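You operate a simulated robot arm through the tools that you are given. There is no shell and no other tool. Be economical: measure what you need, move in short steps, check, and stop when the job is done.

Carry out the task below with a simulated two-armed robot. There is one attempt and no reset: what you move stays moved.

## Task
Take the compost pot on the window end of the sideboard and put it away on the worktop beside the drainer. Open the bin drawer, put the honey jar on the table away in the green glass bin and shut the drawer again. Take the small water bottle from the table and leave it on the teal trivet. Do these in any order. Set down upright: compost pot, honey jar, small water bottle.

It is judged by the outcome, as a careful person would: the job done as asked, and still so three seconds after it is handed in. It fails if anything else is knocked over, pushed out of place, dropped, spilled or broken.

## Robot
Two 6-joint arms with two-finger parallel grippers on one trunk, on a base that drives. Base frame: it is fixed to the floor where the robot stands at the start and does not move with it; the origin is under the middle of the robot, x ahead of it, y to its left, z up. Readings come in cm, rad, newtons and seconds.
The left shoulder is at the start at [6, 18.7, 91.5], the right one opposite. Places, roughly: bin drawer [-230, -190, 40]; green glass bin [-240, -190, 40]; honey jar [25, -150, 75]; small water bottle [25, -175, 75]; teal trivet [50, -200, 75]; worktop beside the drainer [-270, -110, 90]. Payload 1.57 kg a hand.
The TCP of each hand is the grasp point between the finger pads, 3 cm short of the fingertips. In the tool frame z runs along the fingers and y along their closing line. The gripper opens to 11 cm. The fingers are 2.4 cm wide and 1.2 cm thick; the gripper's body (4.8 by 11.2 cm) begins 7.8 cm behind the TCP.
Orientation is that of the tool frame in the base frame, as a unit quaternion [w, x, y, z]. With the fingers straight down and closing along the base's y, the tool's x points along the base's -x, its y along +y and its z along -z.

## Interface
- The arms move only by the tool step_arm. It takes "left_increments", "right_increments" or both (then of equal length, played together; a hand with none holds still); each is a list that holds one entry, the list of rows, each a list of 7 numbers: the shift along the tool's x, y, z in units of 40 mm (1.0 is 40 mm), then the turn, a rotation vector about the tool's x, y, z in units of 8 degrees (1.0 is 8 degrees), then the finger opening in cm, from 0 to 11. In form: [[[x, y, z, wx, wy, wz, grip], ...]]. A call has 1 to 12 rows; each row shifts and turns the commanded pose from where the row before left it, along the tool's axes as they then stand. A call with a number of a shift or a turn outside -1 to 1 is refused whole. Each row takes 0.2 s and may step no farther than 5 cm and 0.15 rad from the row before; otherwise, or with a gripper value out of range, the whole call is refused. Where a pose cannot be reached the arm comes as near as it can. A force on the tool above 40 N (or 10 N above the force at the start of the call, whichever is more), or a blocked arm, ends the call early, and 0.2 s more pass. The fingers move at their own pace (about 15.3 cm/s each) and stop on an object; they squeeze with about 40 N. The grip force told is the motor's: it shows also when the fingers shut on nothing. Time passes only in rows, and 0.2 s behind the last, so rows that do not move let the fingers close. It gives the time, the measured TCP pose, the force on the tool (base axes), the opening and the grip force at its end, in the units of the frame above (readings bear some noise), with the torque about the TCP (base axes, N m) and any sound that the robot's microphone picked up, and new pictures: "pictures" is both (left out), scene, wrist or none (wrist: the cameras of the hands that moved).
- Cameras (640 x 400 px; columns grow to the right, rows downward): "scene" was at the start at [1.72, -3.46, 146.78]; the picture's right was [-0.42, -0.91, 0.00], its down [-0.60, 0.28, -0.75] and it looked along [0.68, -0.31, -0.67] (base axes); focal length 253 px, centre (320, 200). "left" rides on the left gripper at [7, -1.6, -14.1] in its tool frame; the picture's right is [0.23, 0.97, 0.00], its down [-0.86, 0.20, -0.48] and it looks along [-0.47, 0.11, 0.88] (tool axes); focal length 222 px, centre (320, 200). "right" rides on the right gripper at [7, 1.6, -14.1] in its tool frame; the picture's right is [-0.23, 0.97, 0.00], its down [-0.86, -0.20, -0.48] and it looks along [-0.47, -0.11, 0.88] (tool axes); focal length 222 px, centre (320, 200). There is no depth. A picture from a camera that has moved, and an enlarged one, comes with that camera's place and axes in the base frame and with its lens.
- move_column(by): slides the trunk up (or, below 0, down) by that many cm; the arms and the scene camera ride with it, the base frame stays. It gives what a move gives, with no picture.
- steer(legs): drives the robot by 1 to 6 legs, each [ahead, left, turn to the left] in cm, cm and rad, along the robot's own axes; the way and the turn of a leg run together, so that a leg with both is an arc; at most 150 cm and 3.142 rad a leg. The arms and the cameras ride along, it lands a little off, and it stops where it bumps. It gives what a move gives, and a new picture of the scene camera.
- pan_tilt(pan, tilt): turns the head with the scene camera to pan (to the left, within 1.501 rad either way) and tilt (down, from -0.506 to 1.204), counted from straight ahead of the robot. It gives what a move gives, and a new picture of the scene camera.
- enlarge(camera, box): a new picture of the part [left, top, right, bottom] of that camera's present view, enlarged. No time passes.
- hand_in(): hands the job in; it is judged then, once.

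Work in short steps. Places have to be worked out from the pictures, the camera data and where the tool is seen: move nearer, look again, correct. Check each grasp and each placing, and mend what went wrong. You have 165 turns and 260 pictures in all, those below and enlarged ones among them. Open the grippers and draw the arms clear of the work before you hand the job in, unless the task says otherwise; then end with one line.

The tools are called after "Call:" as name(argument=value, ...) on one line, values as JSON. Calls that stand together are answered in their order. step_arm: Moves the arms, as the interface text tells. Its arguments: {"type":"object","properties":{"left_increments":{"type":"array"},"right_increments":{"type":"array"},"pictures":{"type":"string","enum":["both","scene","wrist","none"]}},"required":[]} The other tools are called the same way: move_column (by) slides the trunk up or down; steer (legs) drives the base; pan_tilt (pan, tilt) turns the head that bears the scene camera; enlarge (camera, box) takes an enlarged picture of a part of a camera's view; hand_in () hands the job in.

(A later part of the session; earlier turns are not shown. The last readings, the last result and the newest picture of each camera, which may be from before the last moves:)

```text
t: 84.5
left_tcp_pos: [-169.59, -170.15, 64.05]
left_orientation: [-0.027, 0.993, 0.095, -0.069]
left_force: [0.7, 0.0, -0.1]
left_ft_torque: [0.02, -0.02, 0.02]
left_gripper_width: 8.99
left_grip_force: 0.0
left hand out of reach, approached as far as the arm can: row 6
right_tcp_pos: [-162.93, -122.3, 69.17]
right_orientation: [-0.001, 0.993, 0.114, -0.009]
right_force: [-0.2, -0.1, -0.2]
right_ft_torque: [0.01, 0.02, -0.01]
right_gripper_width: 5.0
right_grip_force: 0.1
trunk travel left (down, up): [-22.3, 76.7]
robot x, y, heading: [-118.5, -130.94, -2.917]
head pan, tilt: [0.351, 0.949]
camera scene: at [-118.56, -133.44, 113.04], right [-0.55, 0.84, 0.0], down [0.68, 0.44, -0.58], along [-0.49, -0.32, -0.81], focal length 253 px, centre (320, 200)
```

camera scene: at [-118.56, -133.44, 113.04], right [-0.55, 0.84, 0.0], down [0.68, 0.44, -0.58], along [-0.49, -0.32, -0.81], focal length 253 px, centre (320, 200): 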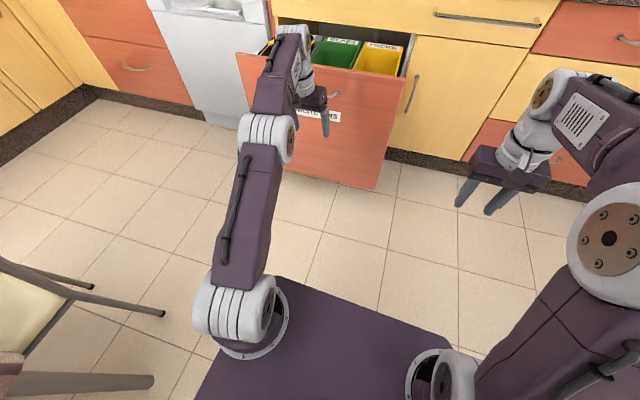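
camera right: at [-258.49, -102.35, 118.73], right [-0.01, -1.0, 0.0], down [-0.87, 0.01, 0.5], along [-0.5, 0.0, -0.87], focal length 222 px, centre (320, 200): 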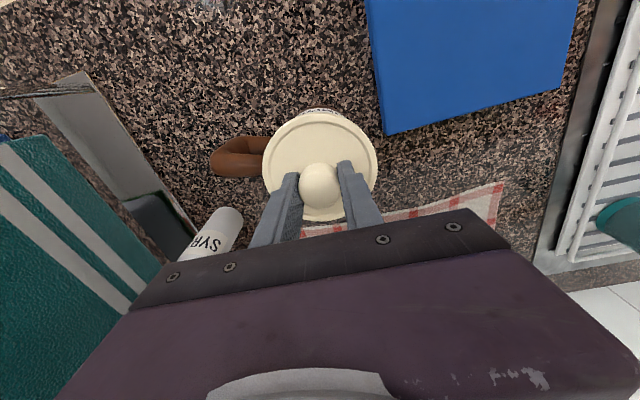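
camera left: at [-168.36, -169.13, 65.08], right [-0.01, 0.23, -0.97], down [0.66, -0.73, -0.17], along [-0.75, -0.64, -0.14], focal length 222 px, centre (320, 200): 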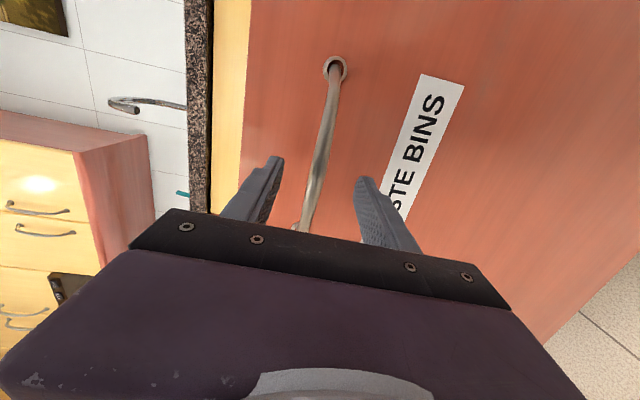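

Left hand is nearly vertical again. I'll fix the last 8°, raise the trunk, then turn and route around the chair towards the table.

Call:
move_column(by=38)

Call:
step_arm(left_increments=[[[0, 0, 0, 0, 1, 0, 9], [0.8, -0.2, 0, 0, 0, 0, 9], [0.8, -0.2, 0, 0, 0, 0, 9], [0.8, 0, 0, 0, 0, 0, 9]]], pictures="wrist")

Call:
steer(legs=[[0, 0, 1.61], [-55, 0, 0], [0, 70, 0]])

Call:
pan_tilt(pan=0.3, tilt=0.55)

```text
t: 88.2
left_tcp_pos: [-169.61, -170.2, 102.15]
left_orientation: [-0.029, 0.993, 0.093, -0.072]
left_force: [-0.4, 0.0, -0.4]
left_ft_torque: [0.03, -0.03, -0.01]
left_gripper_width: 8.99
left_grip_force: 0.1
right_tcp_pos: [-163.19, -122.37, 107.14]
right_orientation: [-0.001, 0.994, 0.113, -0.009]
right_force: [0.5, -0.2, -0.6]
right_ft_torque: [0.01, 0.01, 0.01]
right_gripper_width: 5.03
right_grip_force: 0.0
trunk travel left (down, up): [-60.3, 38.7]
robot x, y, heading: [-118.77, -131.06, -2.915]
head pan, tilt: [0.351, 0.949]
```

```text
t: 89.2
left_tcp_pos: [-157.89, -166.15, 101.59]
left_orientation: [-0.036, 0.995, 0.09, -0.003]
left_force: [0.6, 0.7, -0.2]
left_ft_torque: [-0.01, 0.05, 0.02]
left_gripper_width: 9.0
left_grip_force: 0.0
left hand out of reach, approached as far as the arm can: row 1
right_tcp_pos: [-162.96, -122.2, 107.12]
right_orientation: [0.0, 0.993, 0.114, -0.011]
right_force: [0.3, 0.1, 0.0]
right_ft_torque: [0.01, 0.01, 0.03]
right_gripper_width: 5.02
right_grip_force: 0.1
trunk travel left (down, up): [-60.3, 38.7]
robot x, y, heading: [-118.61, -130.75, -2.918]
head pan, tilt: [0.351, 0.949]
camera left: at [-151.09, -164.23, 115.66], right [0.4, -0.91, -0.07], down [-0.8, -0.38, 0.46], along [-0.45, -0.13, -0.88], focal length 222 px, centre (320, 200)
```

left: 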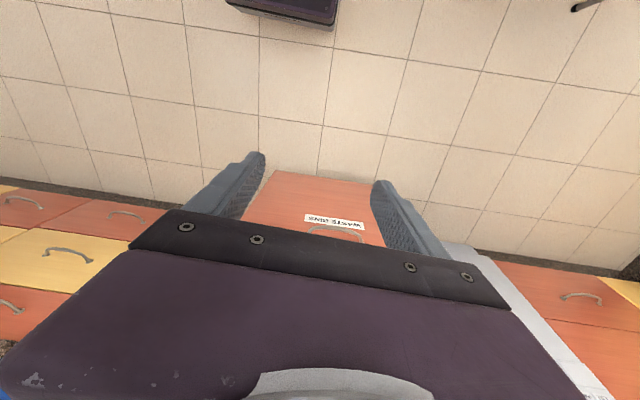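

```text
t: 99.7
left_tcp_pos: [-27.82, -96.75, 101.52]
left_orientation: [-0.023, 0.611, 0.791, -0.026]
left_force: [0.3, 0.7, 0.2]
left_ft_torque: [0.01, -0.03, 0.01]
left_gripper_width: 9.0
left_grip_force: 0.1
right_tcp_pos: [-71.02, -104.93, 107.07]
right_orientation: [0.006, 0.593, 0.805, -0.007]
right_force: [-0.4, 0.6, 0.3]
right_ft_torque: [-0.02, 0.0, 0.01]
right_gripper_width: 5.02
right_grip_force: 0.0
trunk travel left (down, up): [-60.3, 38.7]
robot x, y, heading: [-66.06, -59.46, -1.27]
head pan, tilt: [0.351, 0.949]
camera scene: at [-63.16, -59.78, 151.04], right [-0.8, -0.61, 0.0], down [-0.49, 0.65, -0.58], along [0.35, -0.46, -0.81], focal length 253 px, centre (320, 200)
```

scene: 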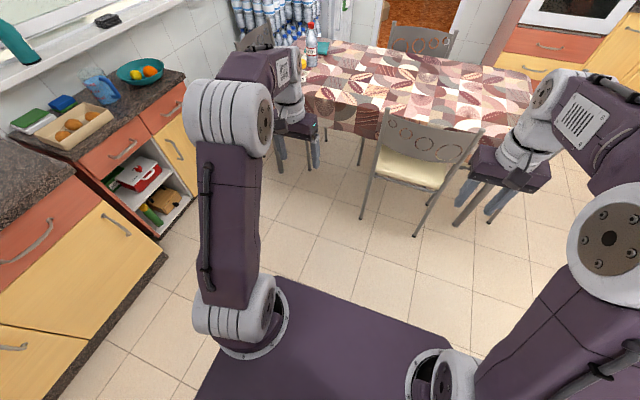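

```text
t: 100.5
left_tcp_pos: [-27.83, -96.66, 101.42]
left_orientation: [-0.023, 0.61, 0.792, -0.027]
left_force: [-0.2, -0.6, 0.4]
left_ft_torque: [0.01, 0.03, 0.01]
left_gripper_width: 9.0
left_grip_force: 0.1
right_tcp_pos: [-71.16, -104.92, 107.14]
right_orientation: [0.006, 0.593, 0.805, -0.006]
right_force: [-0.2, -0.1, -0.7]
right_ft_torque: [0.0, 0.02, -0.01]
right_gripper_width: 5.0
right_grip_force: 0.1
trunk travel left (down, up): [-60.3, 38.7]
robot x, y, heading: [-66.11, -59.97, -1.275]
head pan, tilt: [0.3, 0.55]
camera scene: at [-62.51, -61.41, 154.33], right [-0.82, -0.57, 0.0], down [-0.3, 0.43, -0.85], along [0.48, -0.7, -0.52], focal length 253 px, centre (320, 200)
```

scene: 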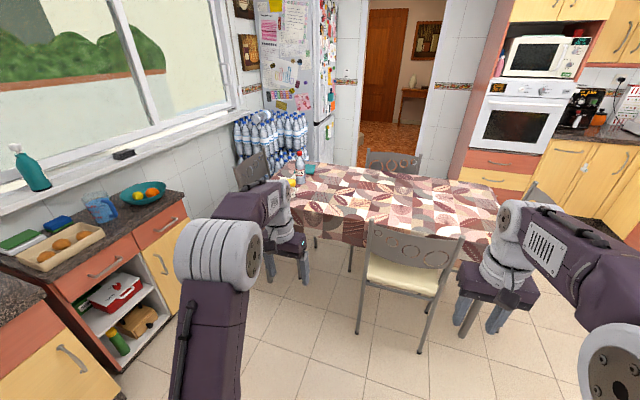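

Chair spans well right of the honey; there is a clear gap at the table's left part. I'll tuck the left hand inward and drive along to stand facing the honey.

Call:
step_arm(left_increments=[[[0, -0.9, 0, 0, 0, 0, 9], [0, -0.9, 0, 0, 0, 0, 9], [0, -0.9, -0.3, 0, 0, 0, 9], [0, -0.9, -0.3, 0, 0, 0, 9]]], pictures="none")

Call:
steer(legs=[[0, 0, -0.03], [0, 70, 0], [45, 0, 0]])

Call:
pan_tilt(pan=-0.1, tilt=0.6)

```text
t: 101.5
left_tcp_pos: [-41.54, -100.09, 105.16]
left_orientation: [-0.021, 0.611, 0.791, -0.026]
left_force: [-0.6, 0.5, 0.4]
left_ft_torque: [0.05, -0.04, -0.02]
left_gripper_width: 9.01
left_grip_force: 0.0
right_tcp_pos: [-71.29, -104.98, 107.14]
right_orientation: [0.007, 0.593, 0.805, -0.006]
right_force: [0.3, 0.4, 0.3]
right_ft_torque: [0.0, 0.0, -0.01]
right_gripper_width: 5.0
right_grip_force: 0.0
trunk travel left (down, up): [-60.3, 38.7]
robot x, y, heading: [-66.21, -59.83, -1.269]
head pan, tilt: [0.3, 0.55]
```

```text
t: 108.0
left_tcp_pos: [36.06, -124.84, 105.07]
left_orientation: [-0.022, 0.618, 0.786, -0.026]
left_force: [-0.3, 0.3, -0.1]
left_ft_torque: [-0.02, -0.03, 0.02]
left_gripper_width: 9.0
left_grip_force: 0.1
right_tcp_pos: [6.43, -129.13, 107.14]
right_orientation: [0.006, 0.598, 0.801, -0.007]
right_force: [-0.1, 0.0, 0.3]
right_ft_torque: [0.03, 0.0, 0.01]
right_gripper_width: 5.01
right_grip_force: 0.0
trunk travel left (down, up): [-60.3, 38.7]
robot x, y, heading: [12.31, -84.34, -1.286]
head pan, tilt: [0.3, 0.55]
camera scene: at [15.73, -85.78, 154.34], right [-0.83, -0.55, 0.0], down [-0.29, 0.44, -0.85], along [0.47, -0.71, -0.52], focal length 253 px, centre (320, 200)
```

scene: 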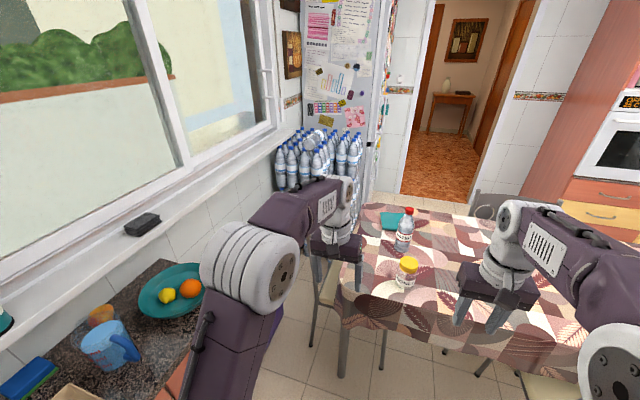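

```text
t: 108.9
left_tcp_pos: [36.03, -124.78, 105.09]
left_orientation: [-0.023, 0.617, 0.786, -0.027]
left_force: [-0.3, 0.6, 0.0]
left_ft_torque: [0.0, 0.0, -0.01]
left_gripper_width: 9.02
left_grip_force: 0.2
right_tcp_pos: [6.48, -129.21, 107.12]
right_orientation: [0.006, 0.599, 0.801, -0.008]
right_force: [0.4, 0.5, -0.3]
right_ft_torque: [0.03, -0.01, 0.0]
right_gripper_width: 5.02
right_grip_force: 0.2
trunk travel left (down, up): [-60.3, 38.7]
robot x, y, heading: [12.67, -83.96, -1.293]
head pan, tilt: [-0.099, 0.6]
camera scene: at [12.41, -86.95, 153.89], right [-0.98, -0.18, 0.0], down [-0.1, 0.56, -0.83], along [0.15, -0.81, -0.56], focal length 253 px, centre (320, 200)
```

scene: 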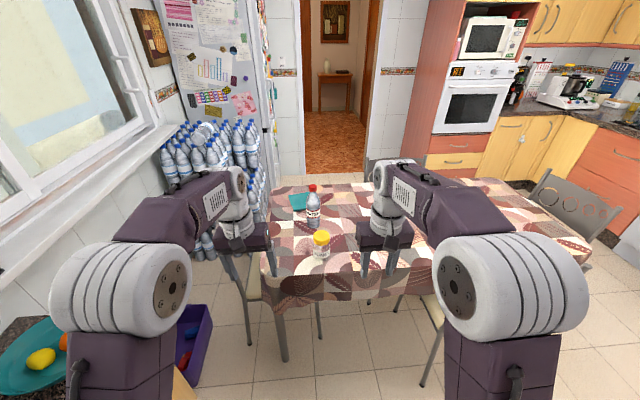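

Call:
enlarge(camera="scene", box=[240, 170, 400, 300])

Call:
enlarge(camera="right", box=[0, 0, 640, 400])

Call:
enlarge(camera="left", box=[0, 0, 640, 400])

```text
3.08 times, centred on (320, 235) of scene
camera zoom: at [12.41, -86.95, 153.89], right [-0.98, -0.18, 0.0], down [-0.1, 0.56, -0.83], along [0.15, -0.81, -0.56], focal length 778 px, centre (320, 92)
```

zoom: 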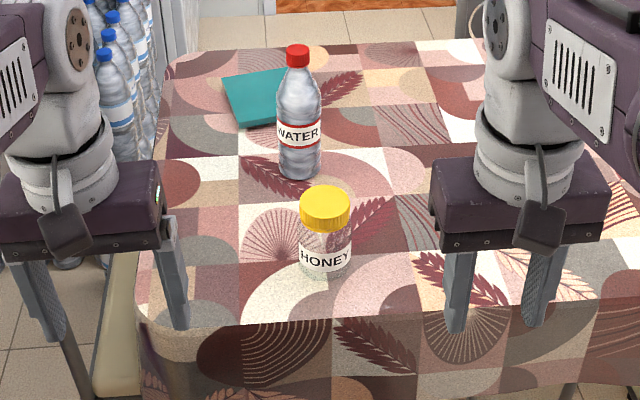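

```text
1.00 times, centred on (320, 200) of right
camera zoom: at [5.95, -121.89, 121.19], right [1.0, 0.06, 0.0], down [0.05, -0.87, 0.49], along [0.03, -0.49, -0.87], focal length 222 px, centre (320, 200)
```

zoom: 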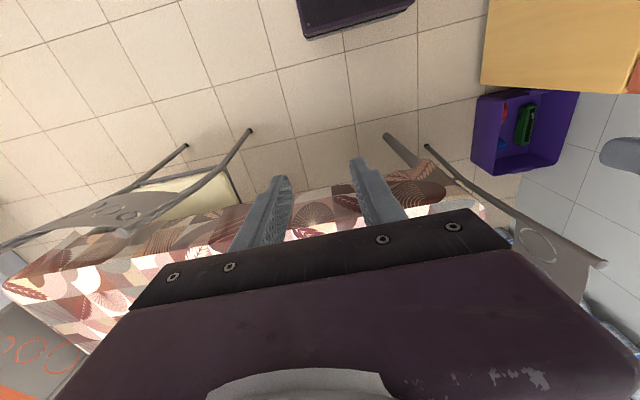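

```text
1.00 times, centred on (320, 200) of left
camera zoom: at [33.88, -118.25, 119.21], right [0.89, 0.45, -0.07], down [0.43, -0.78, 0.46], along [0.16, -0.44, -0.88], focal length 222 px, centre (320, 200)
```

zoom: 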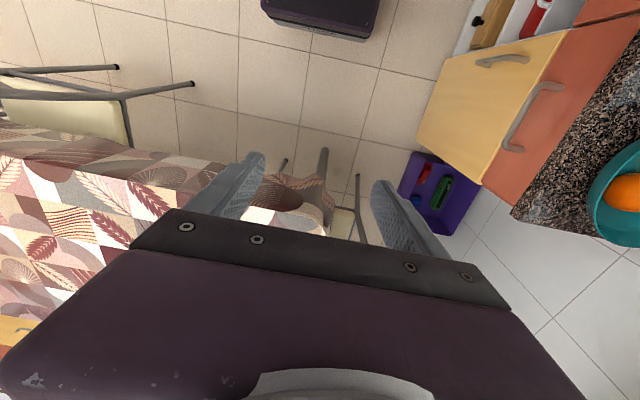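

Honey sits at about [25.2,-161] (lid top z≈86), water bottle at [33,-181.5], trivet near [44,-197.5]. I'll drive 26 cm ahead and move the right hand above the honey.

Call:
steer(legs=[[26, 0, 0]])

Call:
step_arm(right_increments=[[[-0.6, 0.58, 0, 0, 0, 0, 11], [-0.6, 0.58, 0, 0, 0, 0, 11], [-0.6, 0.58, 0.1, 0, 0, 0, 11], [-0.6, 0.58, 0.2, 0, 0, 0, 11]]])

```text
t: 110.8
left_tcp_pos: [43.48, -150.44, 105.15]
left_orientation: [-0.022, 0.619, 0.785, -0.027]
left_force: [0.8, -0.6, 0.2]
left_ft_torque: [0.0, -0.01, 0.0]
left_gripper_width: 8.99
left_grip_force: 0.0
right_tcp_pos: [13.75, -154.76, 107.15]
right_orientation: [0.006, 0.6, 0.8, -0.007]
right_force: [0.5, -0.2, -0.4]
right_ft_torque: [0.01, -0.02, -0.04]
right_gripper_width: 5.01
right_grip_force: 0.0
trunk travel left (down, up): [-60.3, 38.7]
robot x, y, heading: [19.96, -109.74, -1.294]
head pan, tilt: [-0.099, 0.6]
camera scene: at [19.79, -112.46, 153.89], right [-0.98, -0.18, 0.0], down [-0.1, 0.56, -0.83], along [0.15, -0.81, -0.56], focal length 253 px, centre (320, 200)
```

scene: 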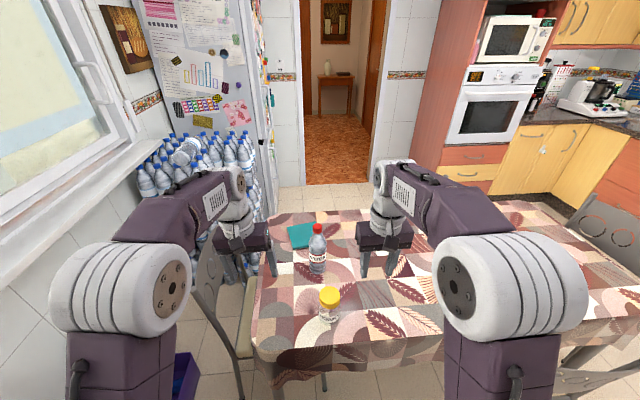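

```text
t: 111.8
left_tcp_pos: [43.5, -150.51, 104.89]
left_orientation: [-0.024, 0.619, 0.785, -0.028]
left_force: [0.9, -0.9, -0.6]
left_ft_torque: [0.01, -0.01, -0.02]
left_gripper_width: 9.01
left_grip_force: 0.1
right_tcp_pos: [25.46, -161.5, 105.64]
right_orientation: [0.006, 0.601, 0.8, -0.007]
right_force: [0.2, -0.6, -0.1]
right_ft_torque: [0.03, 0.03, 0.0]
right_gripper_width: 11.02
right_grip_force: 0.2
trunk travel left (down, up): [-60.3, 38.7]
robot x, y, heading: [19.63, -109.88, -1.291]
head pan, tilt: [-0.099, 0.6]
camera scene: at [19.94, -112.62, 153.88], right [-0.98, -0.18, 0.0], down [-0.1, 0.56, -0.82], along [0.15, -0.81, -0.57], focal length 253 px, centre (320, 200)
camera right: at [25.08, -154.21, 119.59], right [1.0, 0.05, 0.0], down [0.05, -0.87, 0.49], along [0.03, -0.49, -0.87], focal length 222 px, centre (320, 200)
```

scene: 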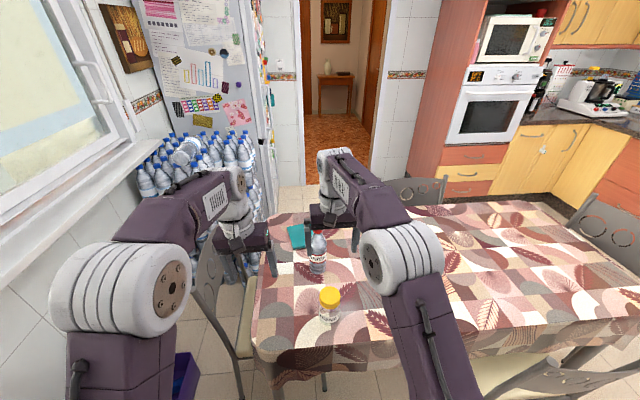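
right: 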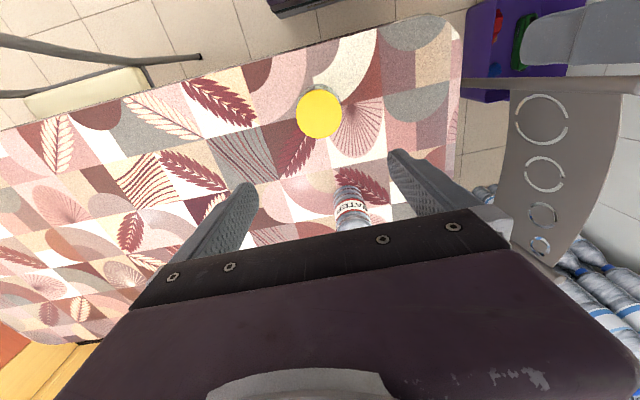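

Both views put the honey's lid at [25.2,-158.9,86]. I'll shift 2.6 cm back and descend partway with the fingers fully open.

Call:
step_arm(right_increments=[[[0.64, 0.1, 0, 0, 0, 0, 11], [0, 0, 0.9, 0, 0, 0, 11], [0, 0, 0.9, 0, 0, 0, 11], [0, 0, 0.9, 0, 0, 0, 11]]])

```text
t: 112.8
left_tcp_pos: [43.38, -150.32, 104.98]
left_orientation: [-0.023, 0.619, 0.785, -0.026]
left_force: [-0.2, -0.4, -1.0]
left_ft_torque: [-0.01, -0.01, 0.02]
left_gripper_width: 9.02
left_grip_force: 0.0
right_tcp_pos: [25.15, -159.03, 95.12]
right_orientation: [0.006, 0.6, 0.8, -0.008]
right_force: [-0.2, -0.6, -0.3]
right_ft_torque: [0.0, -0.03, 0.0]
right_gripper_width: 11.0
right_grip_force: 0.1
trunk travel left (down, up): [-60.3, 38.7]
robot x, y, heading: [19.75, -109.61, -1.289]
head pan, tilt: [-0.099, 0.6]
camera scene: at [19.82, -112.52, 153.89], right [-0.98, -0.18, 0.0], down [-0.1, 0.56, -0.82], along [0.15, -0.81, -0.57], focal length 253 px, centre (320, 200)
camera right: at [24.67, -151.67, 109.19], right [1.0, 0.05, 0.0], down [0.05, -0.87, 0.5], along [0.03, -0.49, -0.87], focal length 222 px, centre (320, 200)
```

scene: 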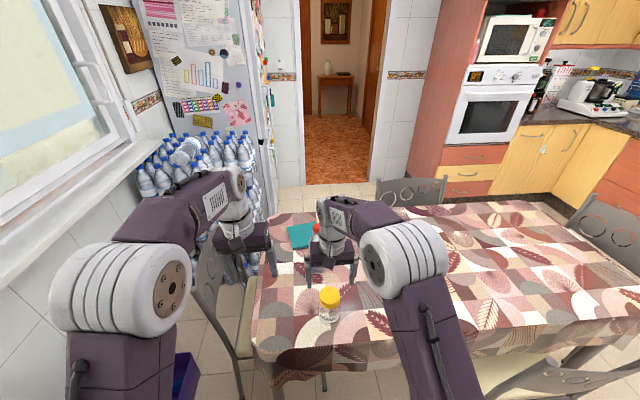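
right: 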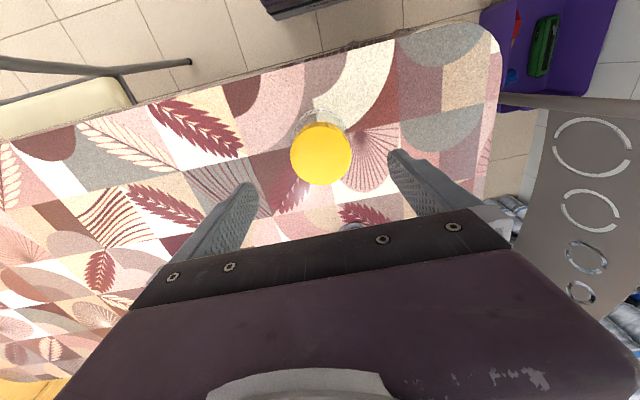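

Well centred. Descending the last 13 cm around the jar and closing.

Call:
step_arm(right_increments=[[[0, 0, 0.9, 0, 0, 0, 11], [0, 0, 0.9, 0, 0, 0, 11], [0, 0, 0.9, 0, 0, 0, 11], [0, 0, 0.6, 0, 0, 0, 11], [0, 0, 0, 0, 0, 0, 5], [0, 0, 0, 0, 0, 0, 5], [0, 0, 0, 0, 0, 0, 5]]])

```text
t: 114.3
left_tcp_pos: [43.35, -150.31, 105.0]
left_orientation: [-0.023, 0.619, 0.784, -0.026]
left_force: [-0.3, 0.7, 0.0]
left_ft_torque: [-0.01, -0.02, 0.01]
left_gripper_width: 9.03
left_grip_force: 0.0
right_tcp_pos: [24.97, -159.16, 81.82]
right_orientation: [0.006, 0.6, 0.8, -0.006]
right_force: [0.4, 0.1, 0.1]
right_ft_torque: [0.02, 0.01, -0.03]
right_gripper_width: 7.22
right_grip_force: 40.0
trunk travel left (down, up): [-60.3, 38.7]
robot x, y, heading: [19.4, -109.74, -1.29]
head pan, tilt: [-0.099, 0.6]
camera scene: at [19.8, -112.54, 153.88], right [-0.98, -0.18, 0.0], down [-0.1, 0.56, -0.82], along [0.15, -0.81, -0.57], focal length 253 px, centre (320, 200)
camera right: at [24.55, -151.95, 95.9], right [1.0, 0.05, 0.0], down [0.05, -0.87, 0.49], along [0.03, -0.49, -0.87], focal length 222 px, centre (320, 200)
```

scene: 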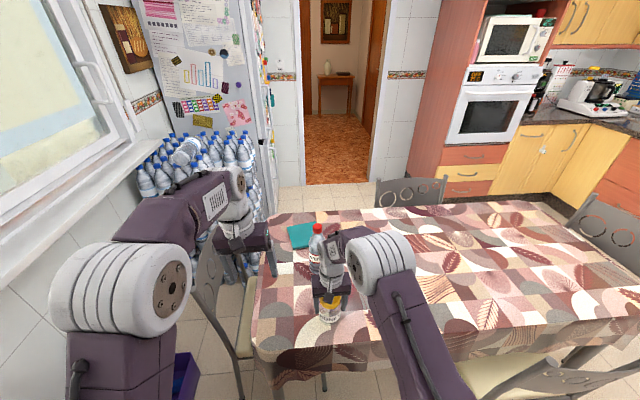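
right: 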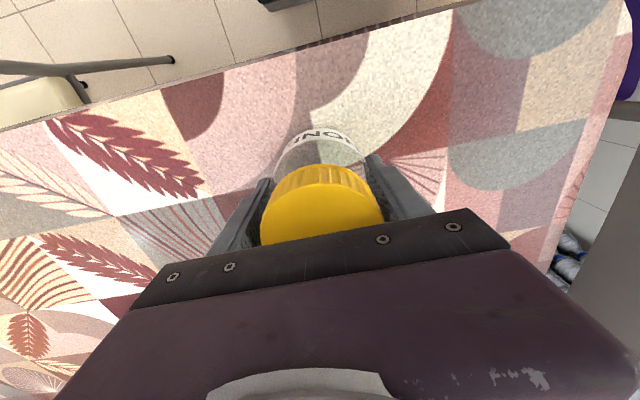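

Gripped at 7.2 cm with full force. Lifting straight up and tucking the jar to the right.

Call:
step_arm(right_increments=[[[0, 0, -0.4, 0, 0, 0, 5], [0, 0, -0.9, 0, 0, 0, 5], [0, 0, -0.9, 0, 0, 0, 5], [0, 0, -0.9, 0, 0, 0, 5], [0, 0, -0.9, 0, 0, 0, 5], [0.3, -0.7, -0.5, 0, 0, 0, 5], [0.4, -0.8, -0.2, 0, 0, 0, 5], [0.4, -0.8, 0, 0, 0, 0, 5], [0.3, -0.8, 0, 0, 0, 0, 5]]])

Call:
enlarge(camera="scene", box=[240, 180, 420, 340])

Call:
enlarge(camera="left", box=[0, 0, 640, 400])

```text
t: 116.3
left_tcp_pos: [43.3, -150.45, 105.03]
left_orientation: [-0.023, 0.619, 0.785, -0.026]
left_force: [-0.1, 0.3, 0.3]
left_ft_torque: [-0.01, -0.06, -0.01]
left_gripper_width: 9.01
left_grip_force: 0.0
right_tcp_pos: [11.31, -156.91, 101.03]
right_orientation: [0.007, 0.601, 0.799, -0.006]
right_force: [0.0, -0.6, -4.4]
right_ft_torque: [-0.02, 0.04, 0.02]
right_gripper_width: 7.22
right_grip_force: 40.1
trunk travel left (down, up): [-60.3, 38.7]
robot x, y, heading: [19.94, -109.55, -1.287]
head pan, tilt: [-0.099, 0.6]
camera scene: at [19.62, -112.48, 153.88], right [-0.98, -0.18, 0.0], down [-0.1, 0.56, -0.83], along [0.15, -0.81, -0.56], focal length 253 px, centre (320, 200)
camera right: at [10.7, -149.62, 114.99], right [1.0, 0.05, 0.0], down [0.05, -0.87, 0.49], along [0.03, -0.49, -0.87], focal length 222 px, centre (320, 200)
```

scene: 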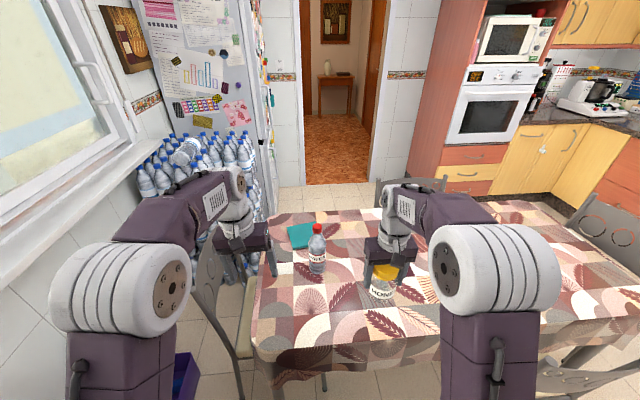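
right: 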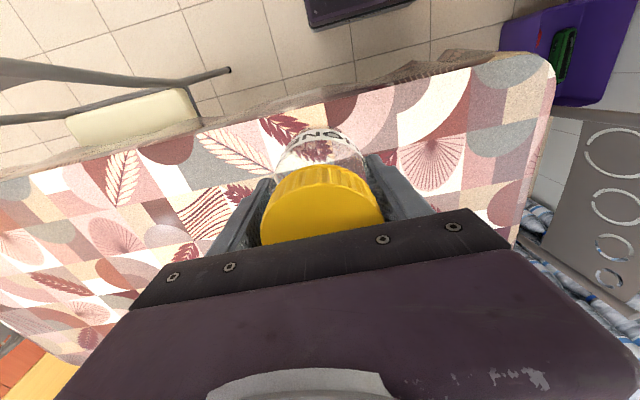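

```text
2.50 times, centred on (330, 260) of scene
camera zoom: at [19.62, -112.48, 153.88], right [-0.98, -0.18, 0.0], down [-0.1, 0.56, -0.83], along [0.15, -0.81, -0.56], focal length 632 px, centre (295, 50)
```

zoom: 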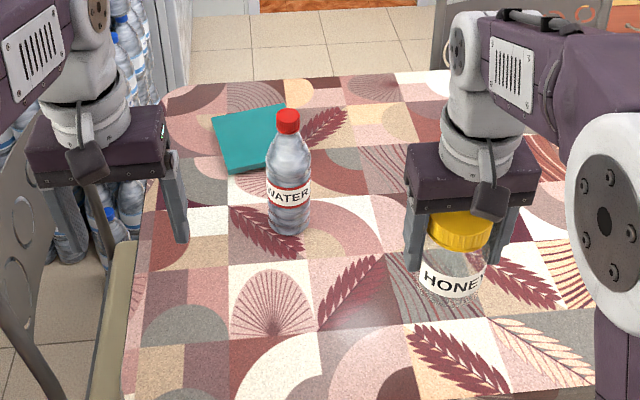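

```text
1.00 times, centred on (320, 200) of left
camera zoom: at [41.04, -143.84, 119.23], right [0.89, 0.45, -0.07], down [0.43, -0.78, 0.46], along [0.16, -0.44, -0.88], focal length 222 px, centre (320, 200)
```

zoom: 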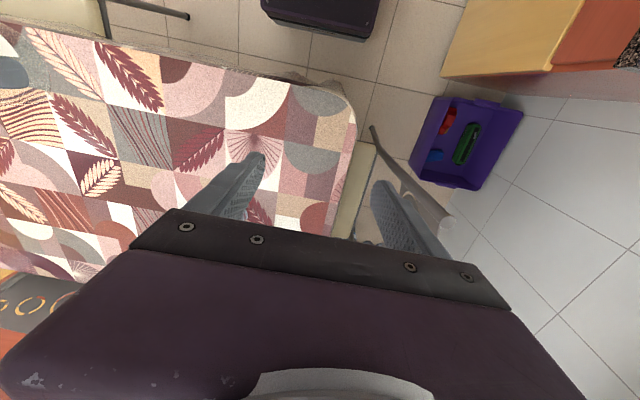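

Honey is held. Bottle is at about [33.5,-180.8] and the 15 cm trivet is centred near [42,-196.3]. I'll shift 16 cm right and 16 ahead so the left arm can serve both.

Call:
steer(legs=[[0, -16, 0], [16, 0, 0]])

Call:
enlarge(camera="scene", box=[160, 190, 480, 390])

```text
t: 118.8
left_tcp_pos: [32.34, -169.4, 105.03]
left_orientation: [-0.022, 0.617, 0.786, -0.027]
left_force: [-0.1, -0.7, -0.8]
left_ft_torque: [-0.01, 0.03, -0.01]
left_gripper_width: 9.0
left_grip_force: 0.0
right_tcp_pos: [0.29, -176.16, 101.12]
right_orientation: [0.007, 0.599, 0.801, -0.007]
right_force: [-0.1, 0.1, -3.3]
right_ft_torque: [0.03, -0.02, 0.02]
right_gripper_width: 7.25
right_grip_force: 39.6
trunk travel left (down, up): [-60.3, 38.7]
robot x, y, heading: [8.24, -128.94, -1.289]
head pan, tilt: [-0.099, 0.6]
camera scene: at [8.64, -131.6, 153.89], right [-0.98, -0.18, 0.0], down [-0.1, 0.56, -0.83], along [0.15, -0.81, -0.56], focal length 253 px, centre (320, 200)
```

scene: 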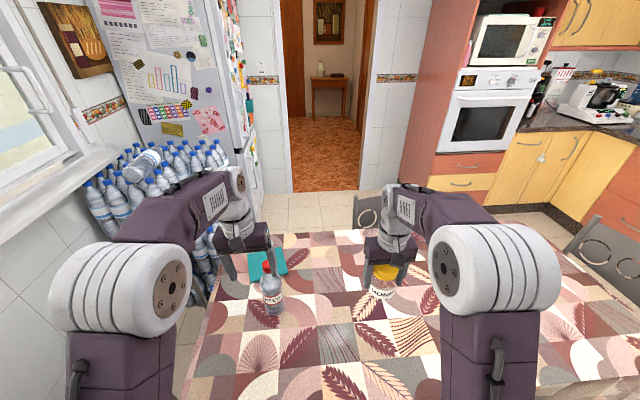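

```text
2.00 times, centred on (320, 290) of scene
camera zoom: at [8.64, -131.6, 153.89], right [-0.98, -0.18, 0.0], down [-0.1, 0.56, -0.83], along [0.15, -0.81, -0.56], focal length 506 px, centre (320, 20)
```

zoom: 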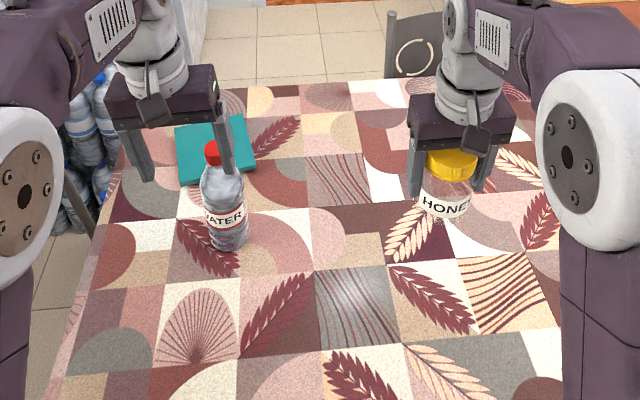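

Bottle refined to [34,-180]. I'll draw the left hand back, level it, and tilt the fingers 56° forward for a side grasp.

Call:
step_arm(left_increments=[[[0.8, 0, 0, -0.5, 0, -0.3, 9], [0.8, 0, 0, 0, 0, 0, 10], [0, 0, 0, 0, -1, 0, 11], [0, 0, 0, 0, -1, 0, 11], [0, 0, 0, 0, -1, 0, 11], [0, 0, 0, 0, -1, 0, 11], [0, 0, 0, 0, -1, 0, 11], [0, 0, 0, 0, -1, 0, 11], [0, 0, 0, 0, -1, 0, 11]]])

```text
t: 120.8
left_tcp_pos: [30.17, -165.46, 106.67]
left_orientation: [0.367, 0.533, 0.712, -0.271]
left_force: [0.5, -1.4, -0.1]
left_ft_torque: [0.0, -0.01, 0.01]
left_gripper_width: 11.01
left_grip_force: 0.1
left hand out of reach, approached as far as the arm can: row 9
right_tcp_pos: [0.37, -176.19, 100.86]
right_orientation: [0.007, 0.599, 0.801, -0.006]
right_force: [-0.8, -1.0, -4.3]
right_ft_torque: [0.0, -0.01, 0.01]
right_gripper_width: 7.24
right_grip_force: 40.1
trunk travel left (down, up): [-60.3, 38.7]
robot x, y, heading: [8.91, -128.79, -1.285]
head pan, tilt: [-0.099, 0.6]
camera scene: at [8.57, -131.76, 153.88], right [-0.98, -0.18, 0.0], down [-0.1, 0.56, -0.82], along [0.15, -0.81, -0.57], focal length 253 px, centre (320, 200)
camera left: at [24.3, -151.05, 109.19], right [0.9, 0.4, -0.18], down [0.22, -0.05, 0.97], along [0.38, -0.91, -0.13], focal length 222 px, centre (320, 200)
```

scene: 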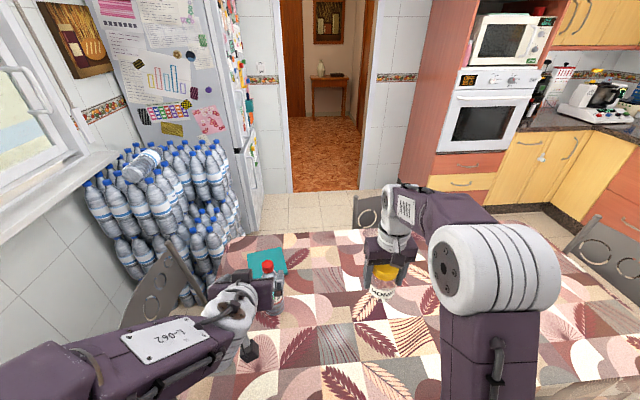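
left: 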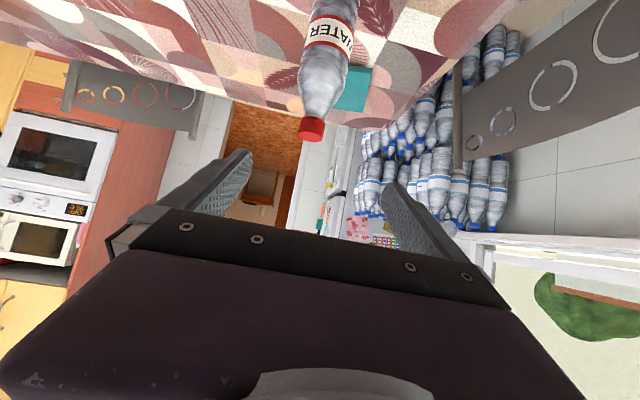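

The hand is level and pitched; bottle consistent at [34,-181]. I'll drop onto the approach line and advance to ~10 cm short.

Call:
step_arm(left_increments=[[[0.4, 0, 0.8, 0, 0, 0, 11], [0.5, 0, 0.8, 0, 0, 0, 11], [0.5, -0.05, 0.8, 0, 0, 0, 11], [0.6, -0.05, 0.8, 0, 0, 0, 11], [0.6, -0.05, 0.6, 0, 0, 0, 11]]])

```text
t: 122.0
left_tcp_pos: [30.3, -174.47, 92.13]
left_orientation: [0.375, 0.533, 0.707, -0.275]
left_force: [-0.2, -0.5, 0.1]
left_ft_torque: [0.02, 0.02, -0.02]
left_gripper_width: 10.99
left_grip_force: 0.1
left hand out of reach, approached as far as the arm can: row 1, 4, 5
right_tcp_pos: [0.35, -176.14, 100.97]
right_orientation: [0.006, 0.599, 0.801, -0.007]
right_force: [0.4, -0.2, -4.0]
right_ft_torque: [0.01, -0.02, -0.02]
right_gripper_width: 7.19
right_grip_force: 39.6
trunk travel left (down, up): [-60.3, 38.7]
robot x, y, heading: [8.5, -128.08, -1.284]
head pan, tilt: [-0.099, 0.6]
camera scene: at [8.59, -131.72, 153.88], right [-0.98, -0.18, 0.0], down [-0.1, 0.56, -0.82], along [0.15, -0.81, -0.57], focal length 253 px, centre (320, 200)
camera left: at [24.41, -160.01, 94.37], right [0.9, 0.4, -0.18], down [0.21, -0.03, 0.98], along [0.38, -0.92, -0.11], focal length 222 px, centre (320, 200)
```

scene: 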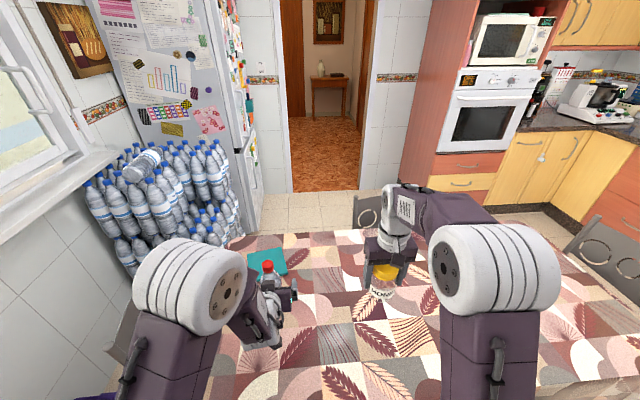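
left: 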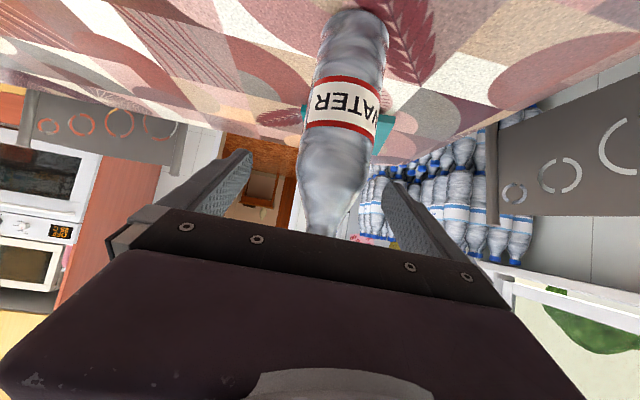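

I'm 6.6 cm short, 1.9 cm right and 9 cm high. I'll correct sideways, then lower the trunk 9 cm rather than strain the arm.

Call:
step_arm(left_increments=[[[0, 0.47, 0, 0, 0, 0, 11]]], pictures="none")

Call:
move_column(by=-9)

Call:
enlarge(camera="left", box=[0, 0, 640, 400])

Call:
enlarge(camera="scene", box=[180, 190, 420, 390])

```text
t: 122.4
left_tcp_pos: [31.92, -174.51, 93.08]
left_orientation: [0.376, 0.531, 0.708, -0.275]
left_force: [-0.2, 0.1, -0.8]
left_ft_torque: [0.01, 0.05, -0.01]
left_gripper_width: 10.99
left_grip_force: 0.0
left hand out of reach, approached as far as the arm can: row 1
right_tcp_pos: [0.36, -176.09, 100.98]
right_orientation: [0.006, 0.599, 0.801, -0.007]
right_force: [0.6, -0.1, -3.9]
right_ft_torque: [-0.02, 0.01, 0.0]
right_gripper_width: 7.19
right_grip_force: 40.6
trunk travel left (down, up): [-60.3, 38.7]
robot x, y, heading: [8.6, -129.03, -1.283]
head pan, tilt: [-0.099, 0.6]
```

```text
t: 123.6
left_tcp_pos: [31.79, -174.47, 84.18]
left_orientation: [0.375, 0.532, 0.707, -0.276]
left_force: [0.2, 0.2, 0.4]
left_ft_torque: [0.01, 0.01, -0.01]
left_gripper_width: 11.0
left_grip_force: 0.0
right_tcp_pos: [0.27, -176.17, 92.01]
right_orientation: [0.006, 0.599, 0.801, -0.006]
right_force: [-0.2, 0.0, -3.6]
right_ft_torque: [-0.01, -0.02, 0.0]
right_gripper_width: 7.19
right_grip_force: 39.7
trunk travel left (down, up): [-51.3, 47.7]
robot x, y, heading: [8.78, -128.93, -1.289]
head pan, tilt: [-0.099, 0.6]
```

```text
1.00 times, centred on (320, 200) of left
camera zoom: at [25.87, -160.05, 86.31], right [0.9, 0.4, -0.18], down [0.21, -0.03, 0.98], along [0.38, -0.92, -0.11], focal length 222 px, centre (320, 200)
```

zoom: 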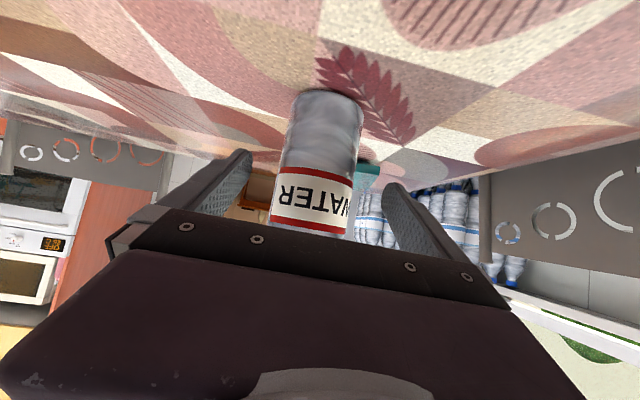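

```text
2.00 times, centred on (300, 290) of scene
camera zoom: at [8.61, -131.65, 144.89], right [-0.98, -0.18, 0.0], down [-0.1, 0.56, -0.82], along [0.15, -0.81, -0.57], focal length 506 px, centre (360, 20)
```

zoom: 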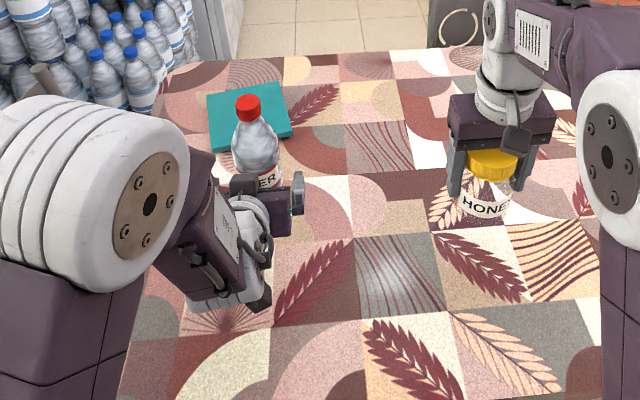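

The bottle is centred between the fingers. Advancing 6 cm horizontally and closing.

Call:
step_arm(left_increments=[[[-0.3, 0.03, 0.42, 0, 0, 0, 11], [-0.3, 0.03, 0.42, 0, 0, 0, 11], [-0.3, 0.03, 0.42, 0, 0, 0, 11], [0, 0, 0, 0, 0, 0, 4], [0, 0, 0, 0, 0, 0, 4], [0, 0, 0, 0, 0, 0, 4]]])

Call:
enlarge(camera="scene", box=[180, 190, 420, 390])

```text
t: 125.0
left_tcp_pos: [34.05, -180.43, 84.29]
left_orientation: [0.374, 0.533, 0.707, -0.276]
left_force: [-0.6, 0.0, 0.6]
left_ft_torque: [-0.13, 0.07, 0.0]
left_gripper_width: 6.5
left_grip_force: 40.2
right_tcp_pos: [0.21, -176.24, 91.89]
right_orientation: [0.006, 0.6, 0.8, -0.006]
right_force: [0.9, -0.7, -3.8]
right_ft_torque: [-0.02, -0.01, 0.02]
right_gripper_width: 7.23
right_grip_force: 39.7
trunk travel left (down, up): [-51.3, 47.7]
robot x, y, heading: [8.65, -128.8, -1.281]
head pan, tilt: [-0.099, 0.6]
camera scene: at [8.59, -131.66, 144.88], right [-0.98, -0.18, 0.0], down [-0.1, 0.56, -0.82], along [0.15, -0.81, -0.57], focal length 253 px, centre (320, 200)
camera left: at [28.05, -165.98, 86.49], right [0.9, 0.4, -0.18], down [0.21, -0.03, 0.98], along [0.38, -0.92, -0.11], focal length 222 px, centre (320, 200)
```

scene: 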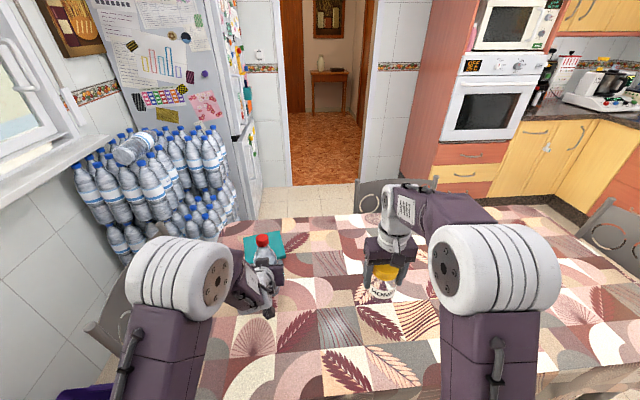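
left: 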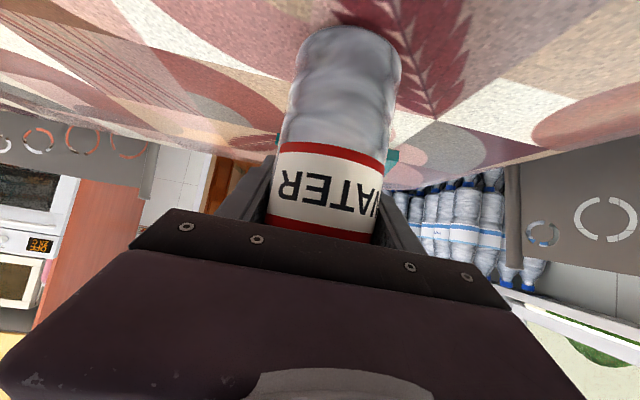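

```text
2.00 times, centred on (300, 290) of scene
camera zoom: at [8.59, -131.66, 144.88], right [-0.98, -0.18, 0.0], down [-0.1, 0.56, -0.82], along [0.15, -0.81, -0.57], focal length 506 px, centre (360, 20)
```

zoom: 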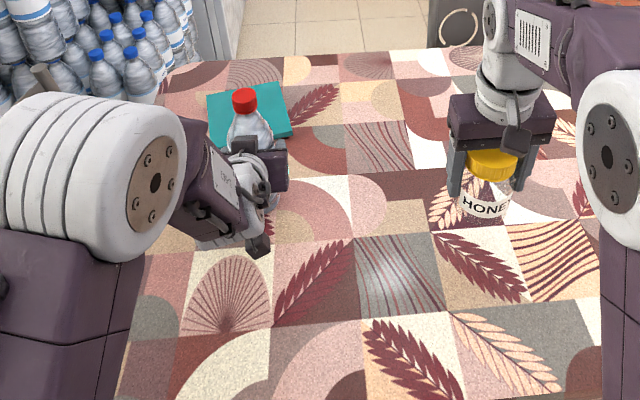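

Gripped at 6.5 cm. I'll lift 5 cm first and check the hold.

Call:
step_arm(left_increments=[[[-0.25, 0, -0.18, 0, 0, 0, 4], [-0.38, 0, -0.27, 0, 0, 0, 4], [-0.39, 0, -0.28, 0, 0, 0, 4]]], pictures="scene")

Call:
enlarge(camera="scene", box=[180, 190, 420, 390])

```text
t: 125.8
left_tcp_pos: [33.8, -180.29, 89.36]
left_orientation: [0.375, 0.532, 0.708, -0.275]
left_force: [0.0, 0.6, -5.6]
left_ft_torque: [-0.16, -0.02, 0.01]
left_gripper_width: 6.48
left_grip_force: 40.7
right_tcp_pos: [0.22, -176.19, 91.91]
right_orientation: [0.006, 0.599, 0.801, -0.006]
right_force: [0.3, 0.6, -3.5]
right_ft_torque: [-0.02, 0.03, 0.01]
right_gripper_width: 7.2
right_grip_force: 40.1
trunk travel left (down, up): [-51.3, 47.7]
robot x, y, heading: [8.39, -128.87, -1.285]
head pan, tilt: [-0.099, 0.6]
camera scene: at [8.65, -131.71, 144.88], right [-0.98, -0.18, 0.0], down [-0.1, 0.56, -0.82], along [0.15, -0.81, -0.57], focal length 253 px, centre (320, 200)
```

scene: 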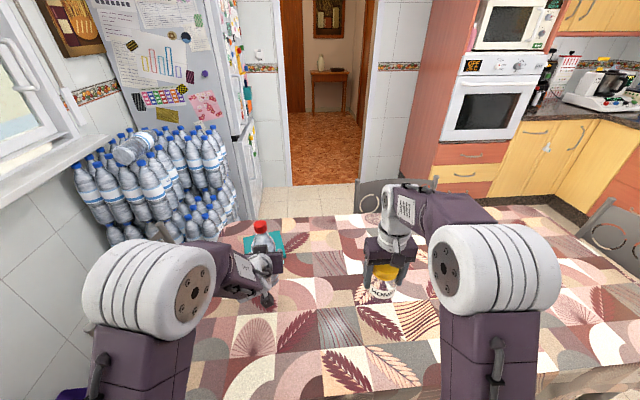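

```text
2.00 times, centred on (300, 290) of scene
camera zoom: at [8.65, -131.71, 144.88], right [-0.98, -0.18, 0.0], down [-0.1, 0.56, -0.82], along [0.15, -0.81, -0.57], focal length 506 px, centre (360, 20)
```

zoom: 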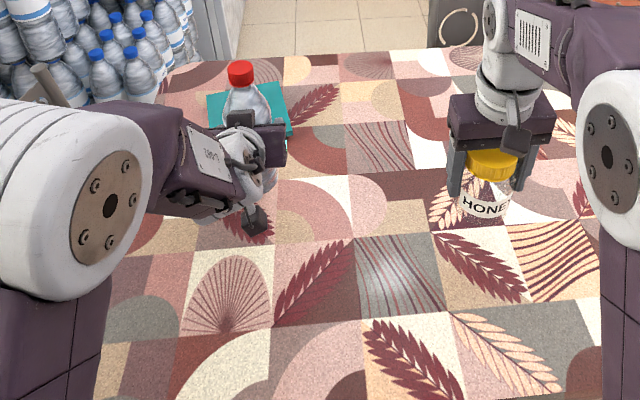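

Bottle is off the table (5.6 N). Carrying it 17 cm ahead over the trivet.

Call:
step_arm(left_increments=[[[-0.5, 0.17, 0.7, 0, 0, 0, 4], [-0.5, 0.17, 0.7, 0, 0, 0, 4], [-0.5, 0.17, 0.7, 0, 0, 0, 4], [-0.5, 0.17, 0.7, 0, 0, 0, 4], [-0.5, 0.17, 0.7, 0, 0, 0, 4]]])

Call:
enlarge(camera="scene", box=[180, 190, 420, 390])

```text
t: 127.0
left_tcp_pos: [42.26, -195.84, 89.51]
left_orientation: [0.376, 0.534, 0.706, -0.274]
left_force: [-0.1, 0.2, -6.1]
left_ft_torque: [-0.12, 0.02, 0.05]
left_gripper_width: 6.46
left_grip_force: 39.9
right_tcp_pos: [0.36, -176.22, 91.93]
right_orientation: [0.005, 0.599, 0.801, -0.006]
right_force: [-0.2, 0.3, -4.5]
right_ft_torque: [-0.03, 0.03, 0.01]
right_gripper_width: 7.22
right_grip_force: 39.9
trunk travel left (down, up): [-51.3, 47.7]
robot x, y, heading: [8.59, -128.73, -1.288]
head pan, tilt: [-0.099, 0.6]
camera scene: at [8.76, -131.88, 144.88], right [-0.98, -0.18, 0.0], down [-0.1, 0.56, -0.82], along [0.15, -0.81, -0.57], focal length 253 px, centre (320, 200)
camera left: at [36.36, -181.41, 91.69], right [0.9, 0.4, -0.17], down [0.2, -0.04, 0.98], along [0.38, -0.92, -0.11], focal length 222 px, centre (320, 200)
```

scene: 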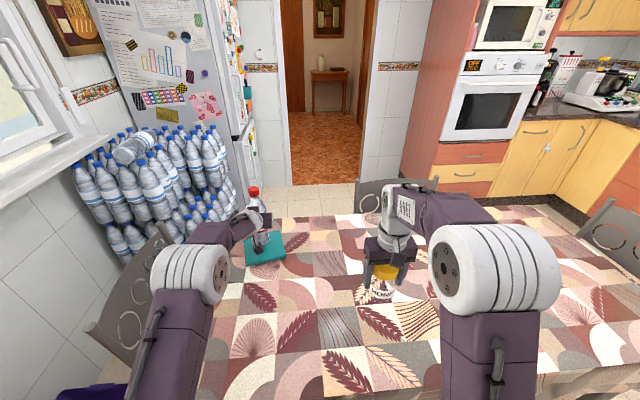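
left: 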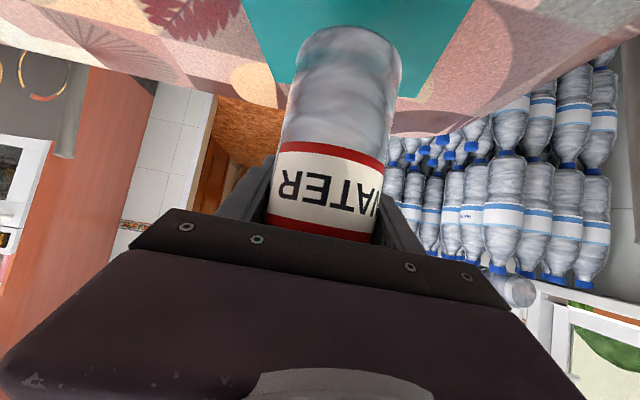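

```text
2.00 times, centred on (300, 290) of scene
camera zoom: at [8.76, -131.88, 144.88], right [-0.98, -0.18, 0.0], down [-0.1, 0.56, -0.82], along [0.15, -0.81, -0.57], focal length 506 px, centre (360, 20)
```

zoom: 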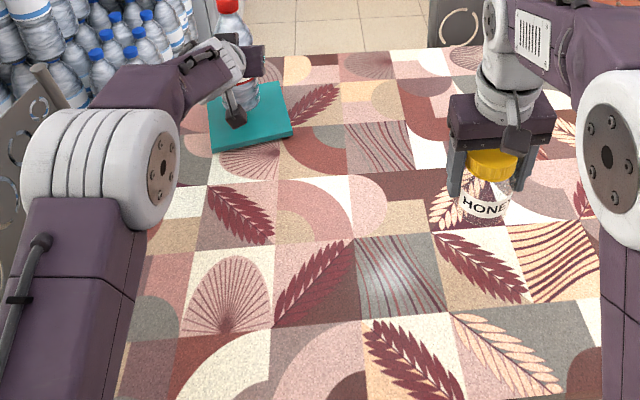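

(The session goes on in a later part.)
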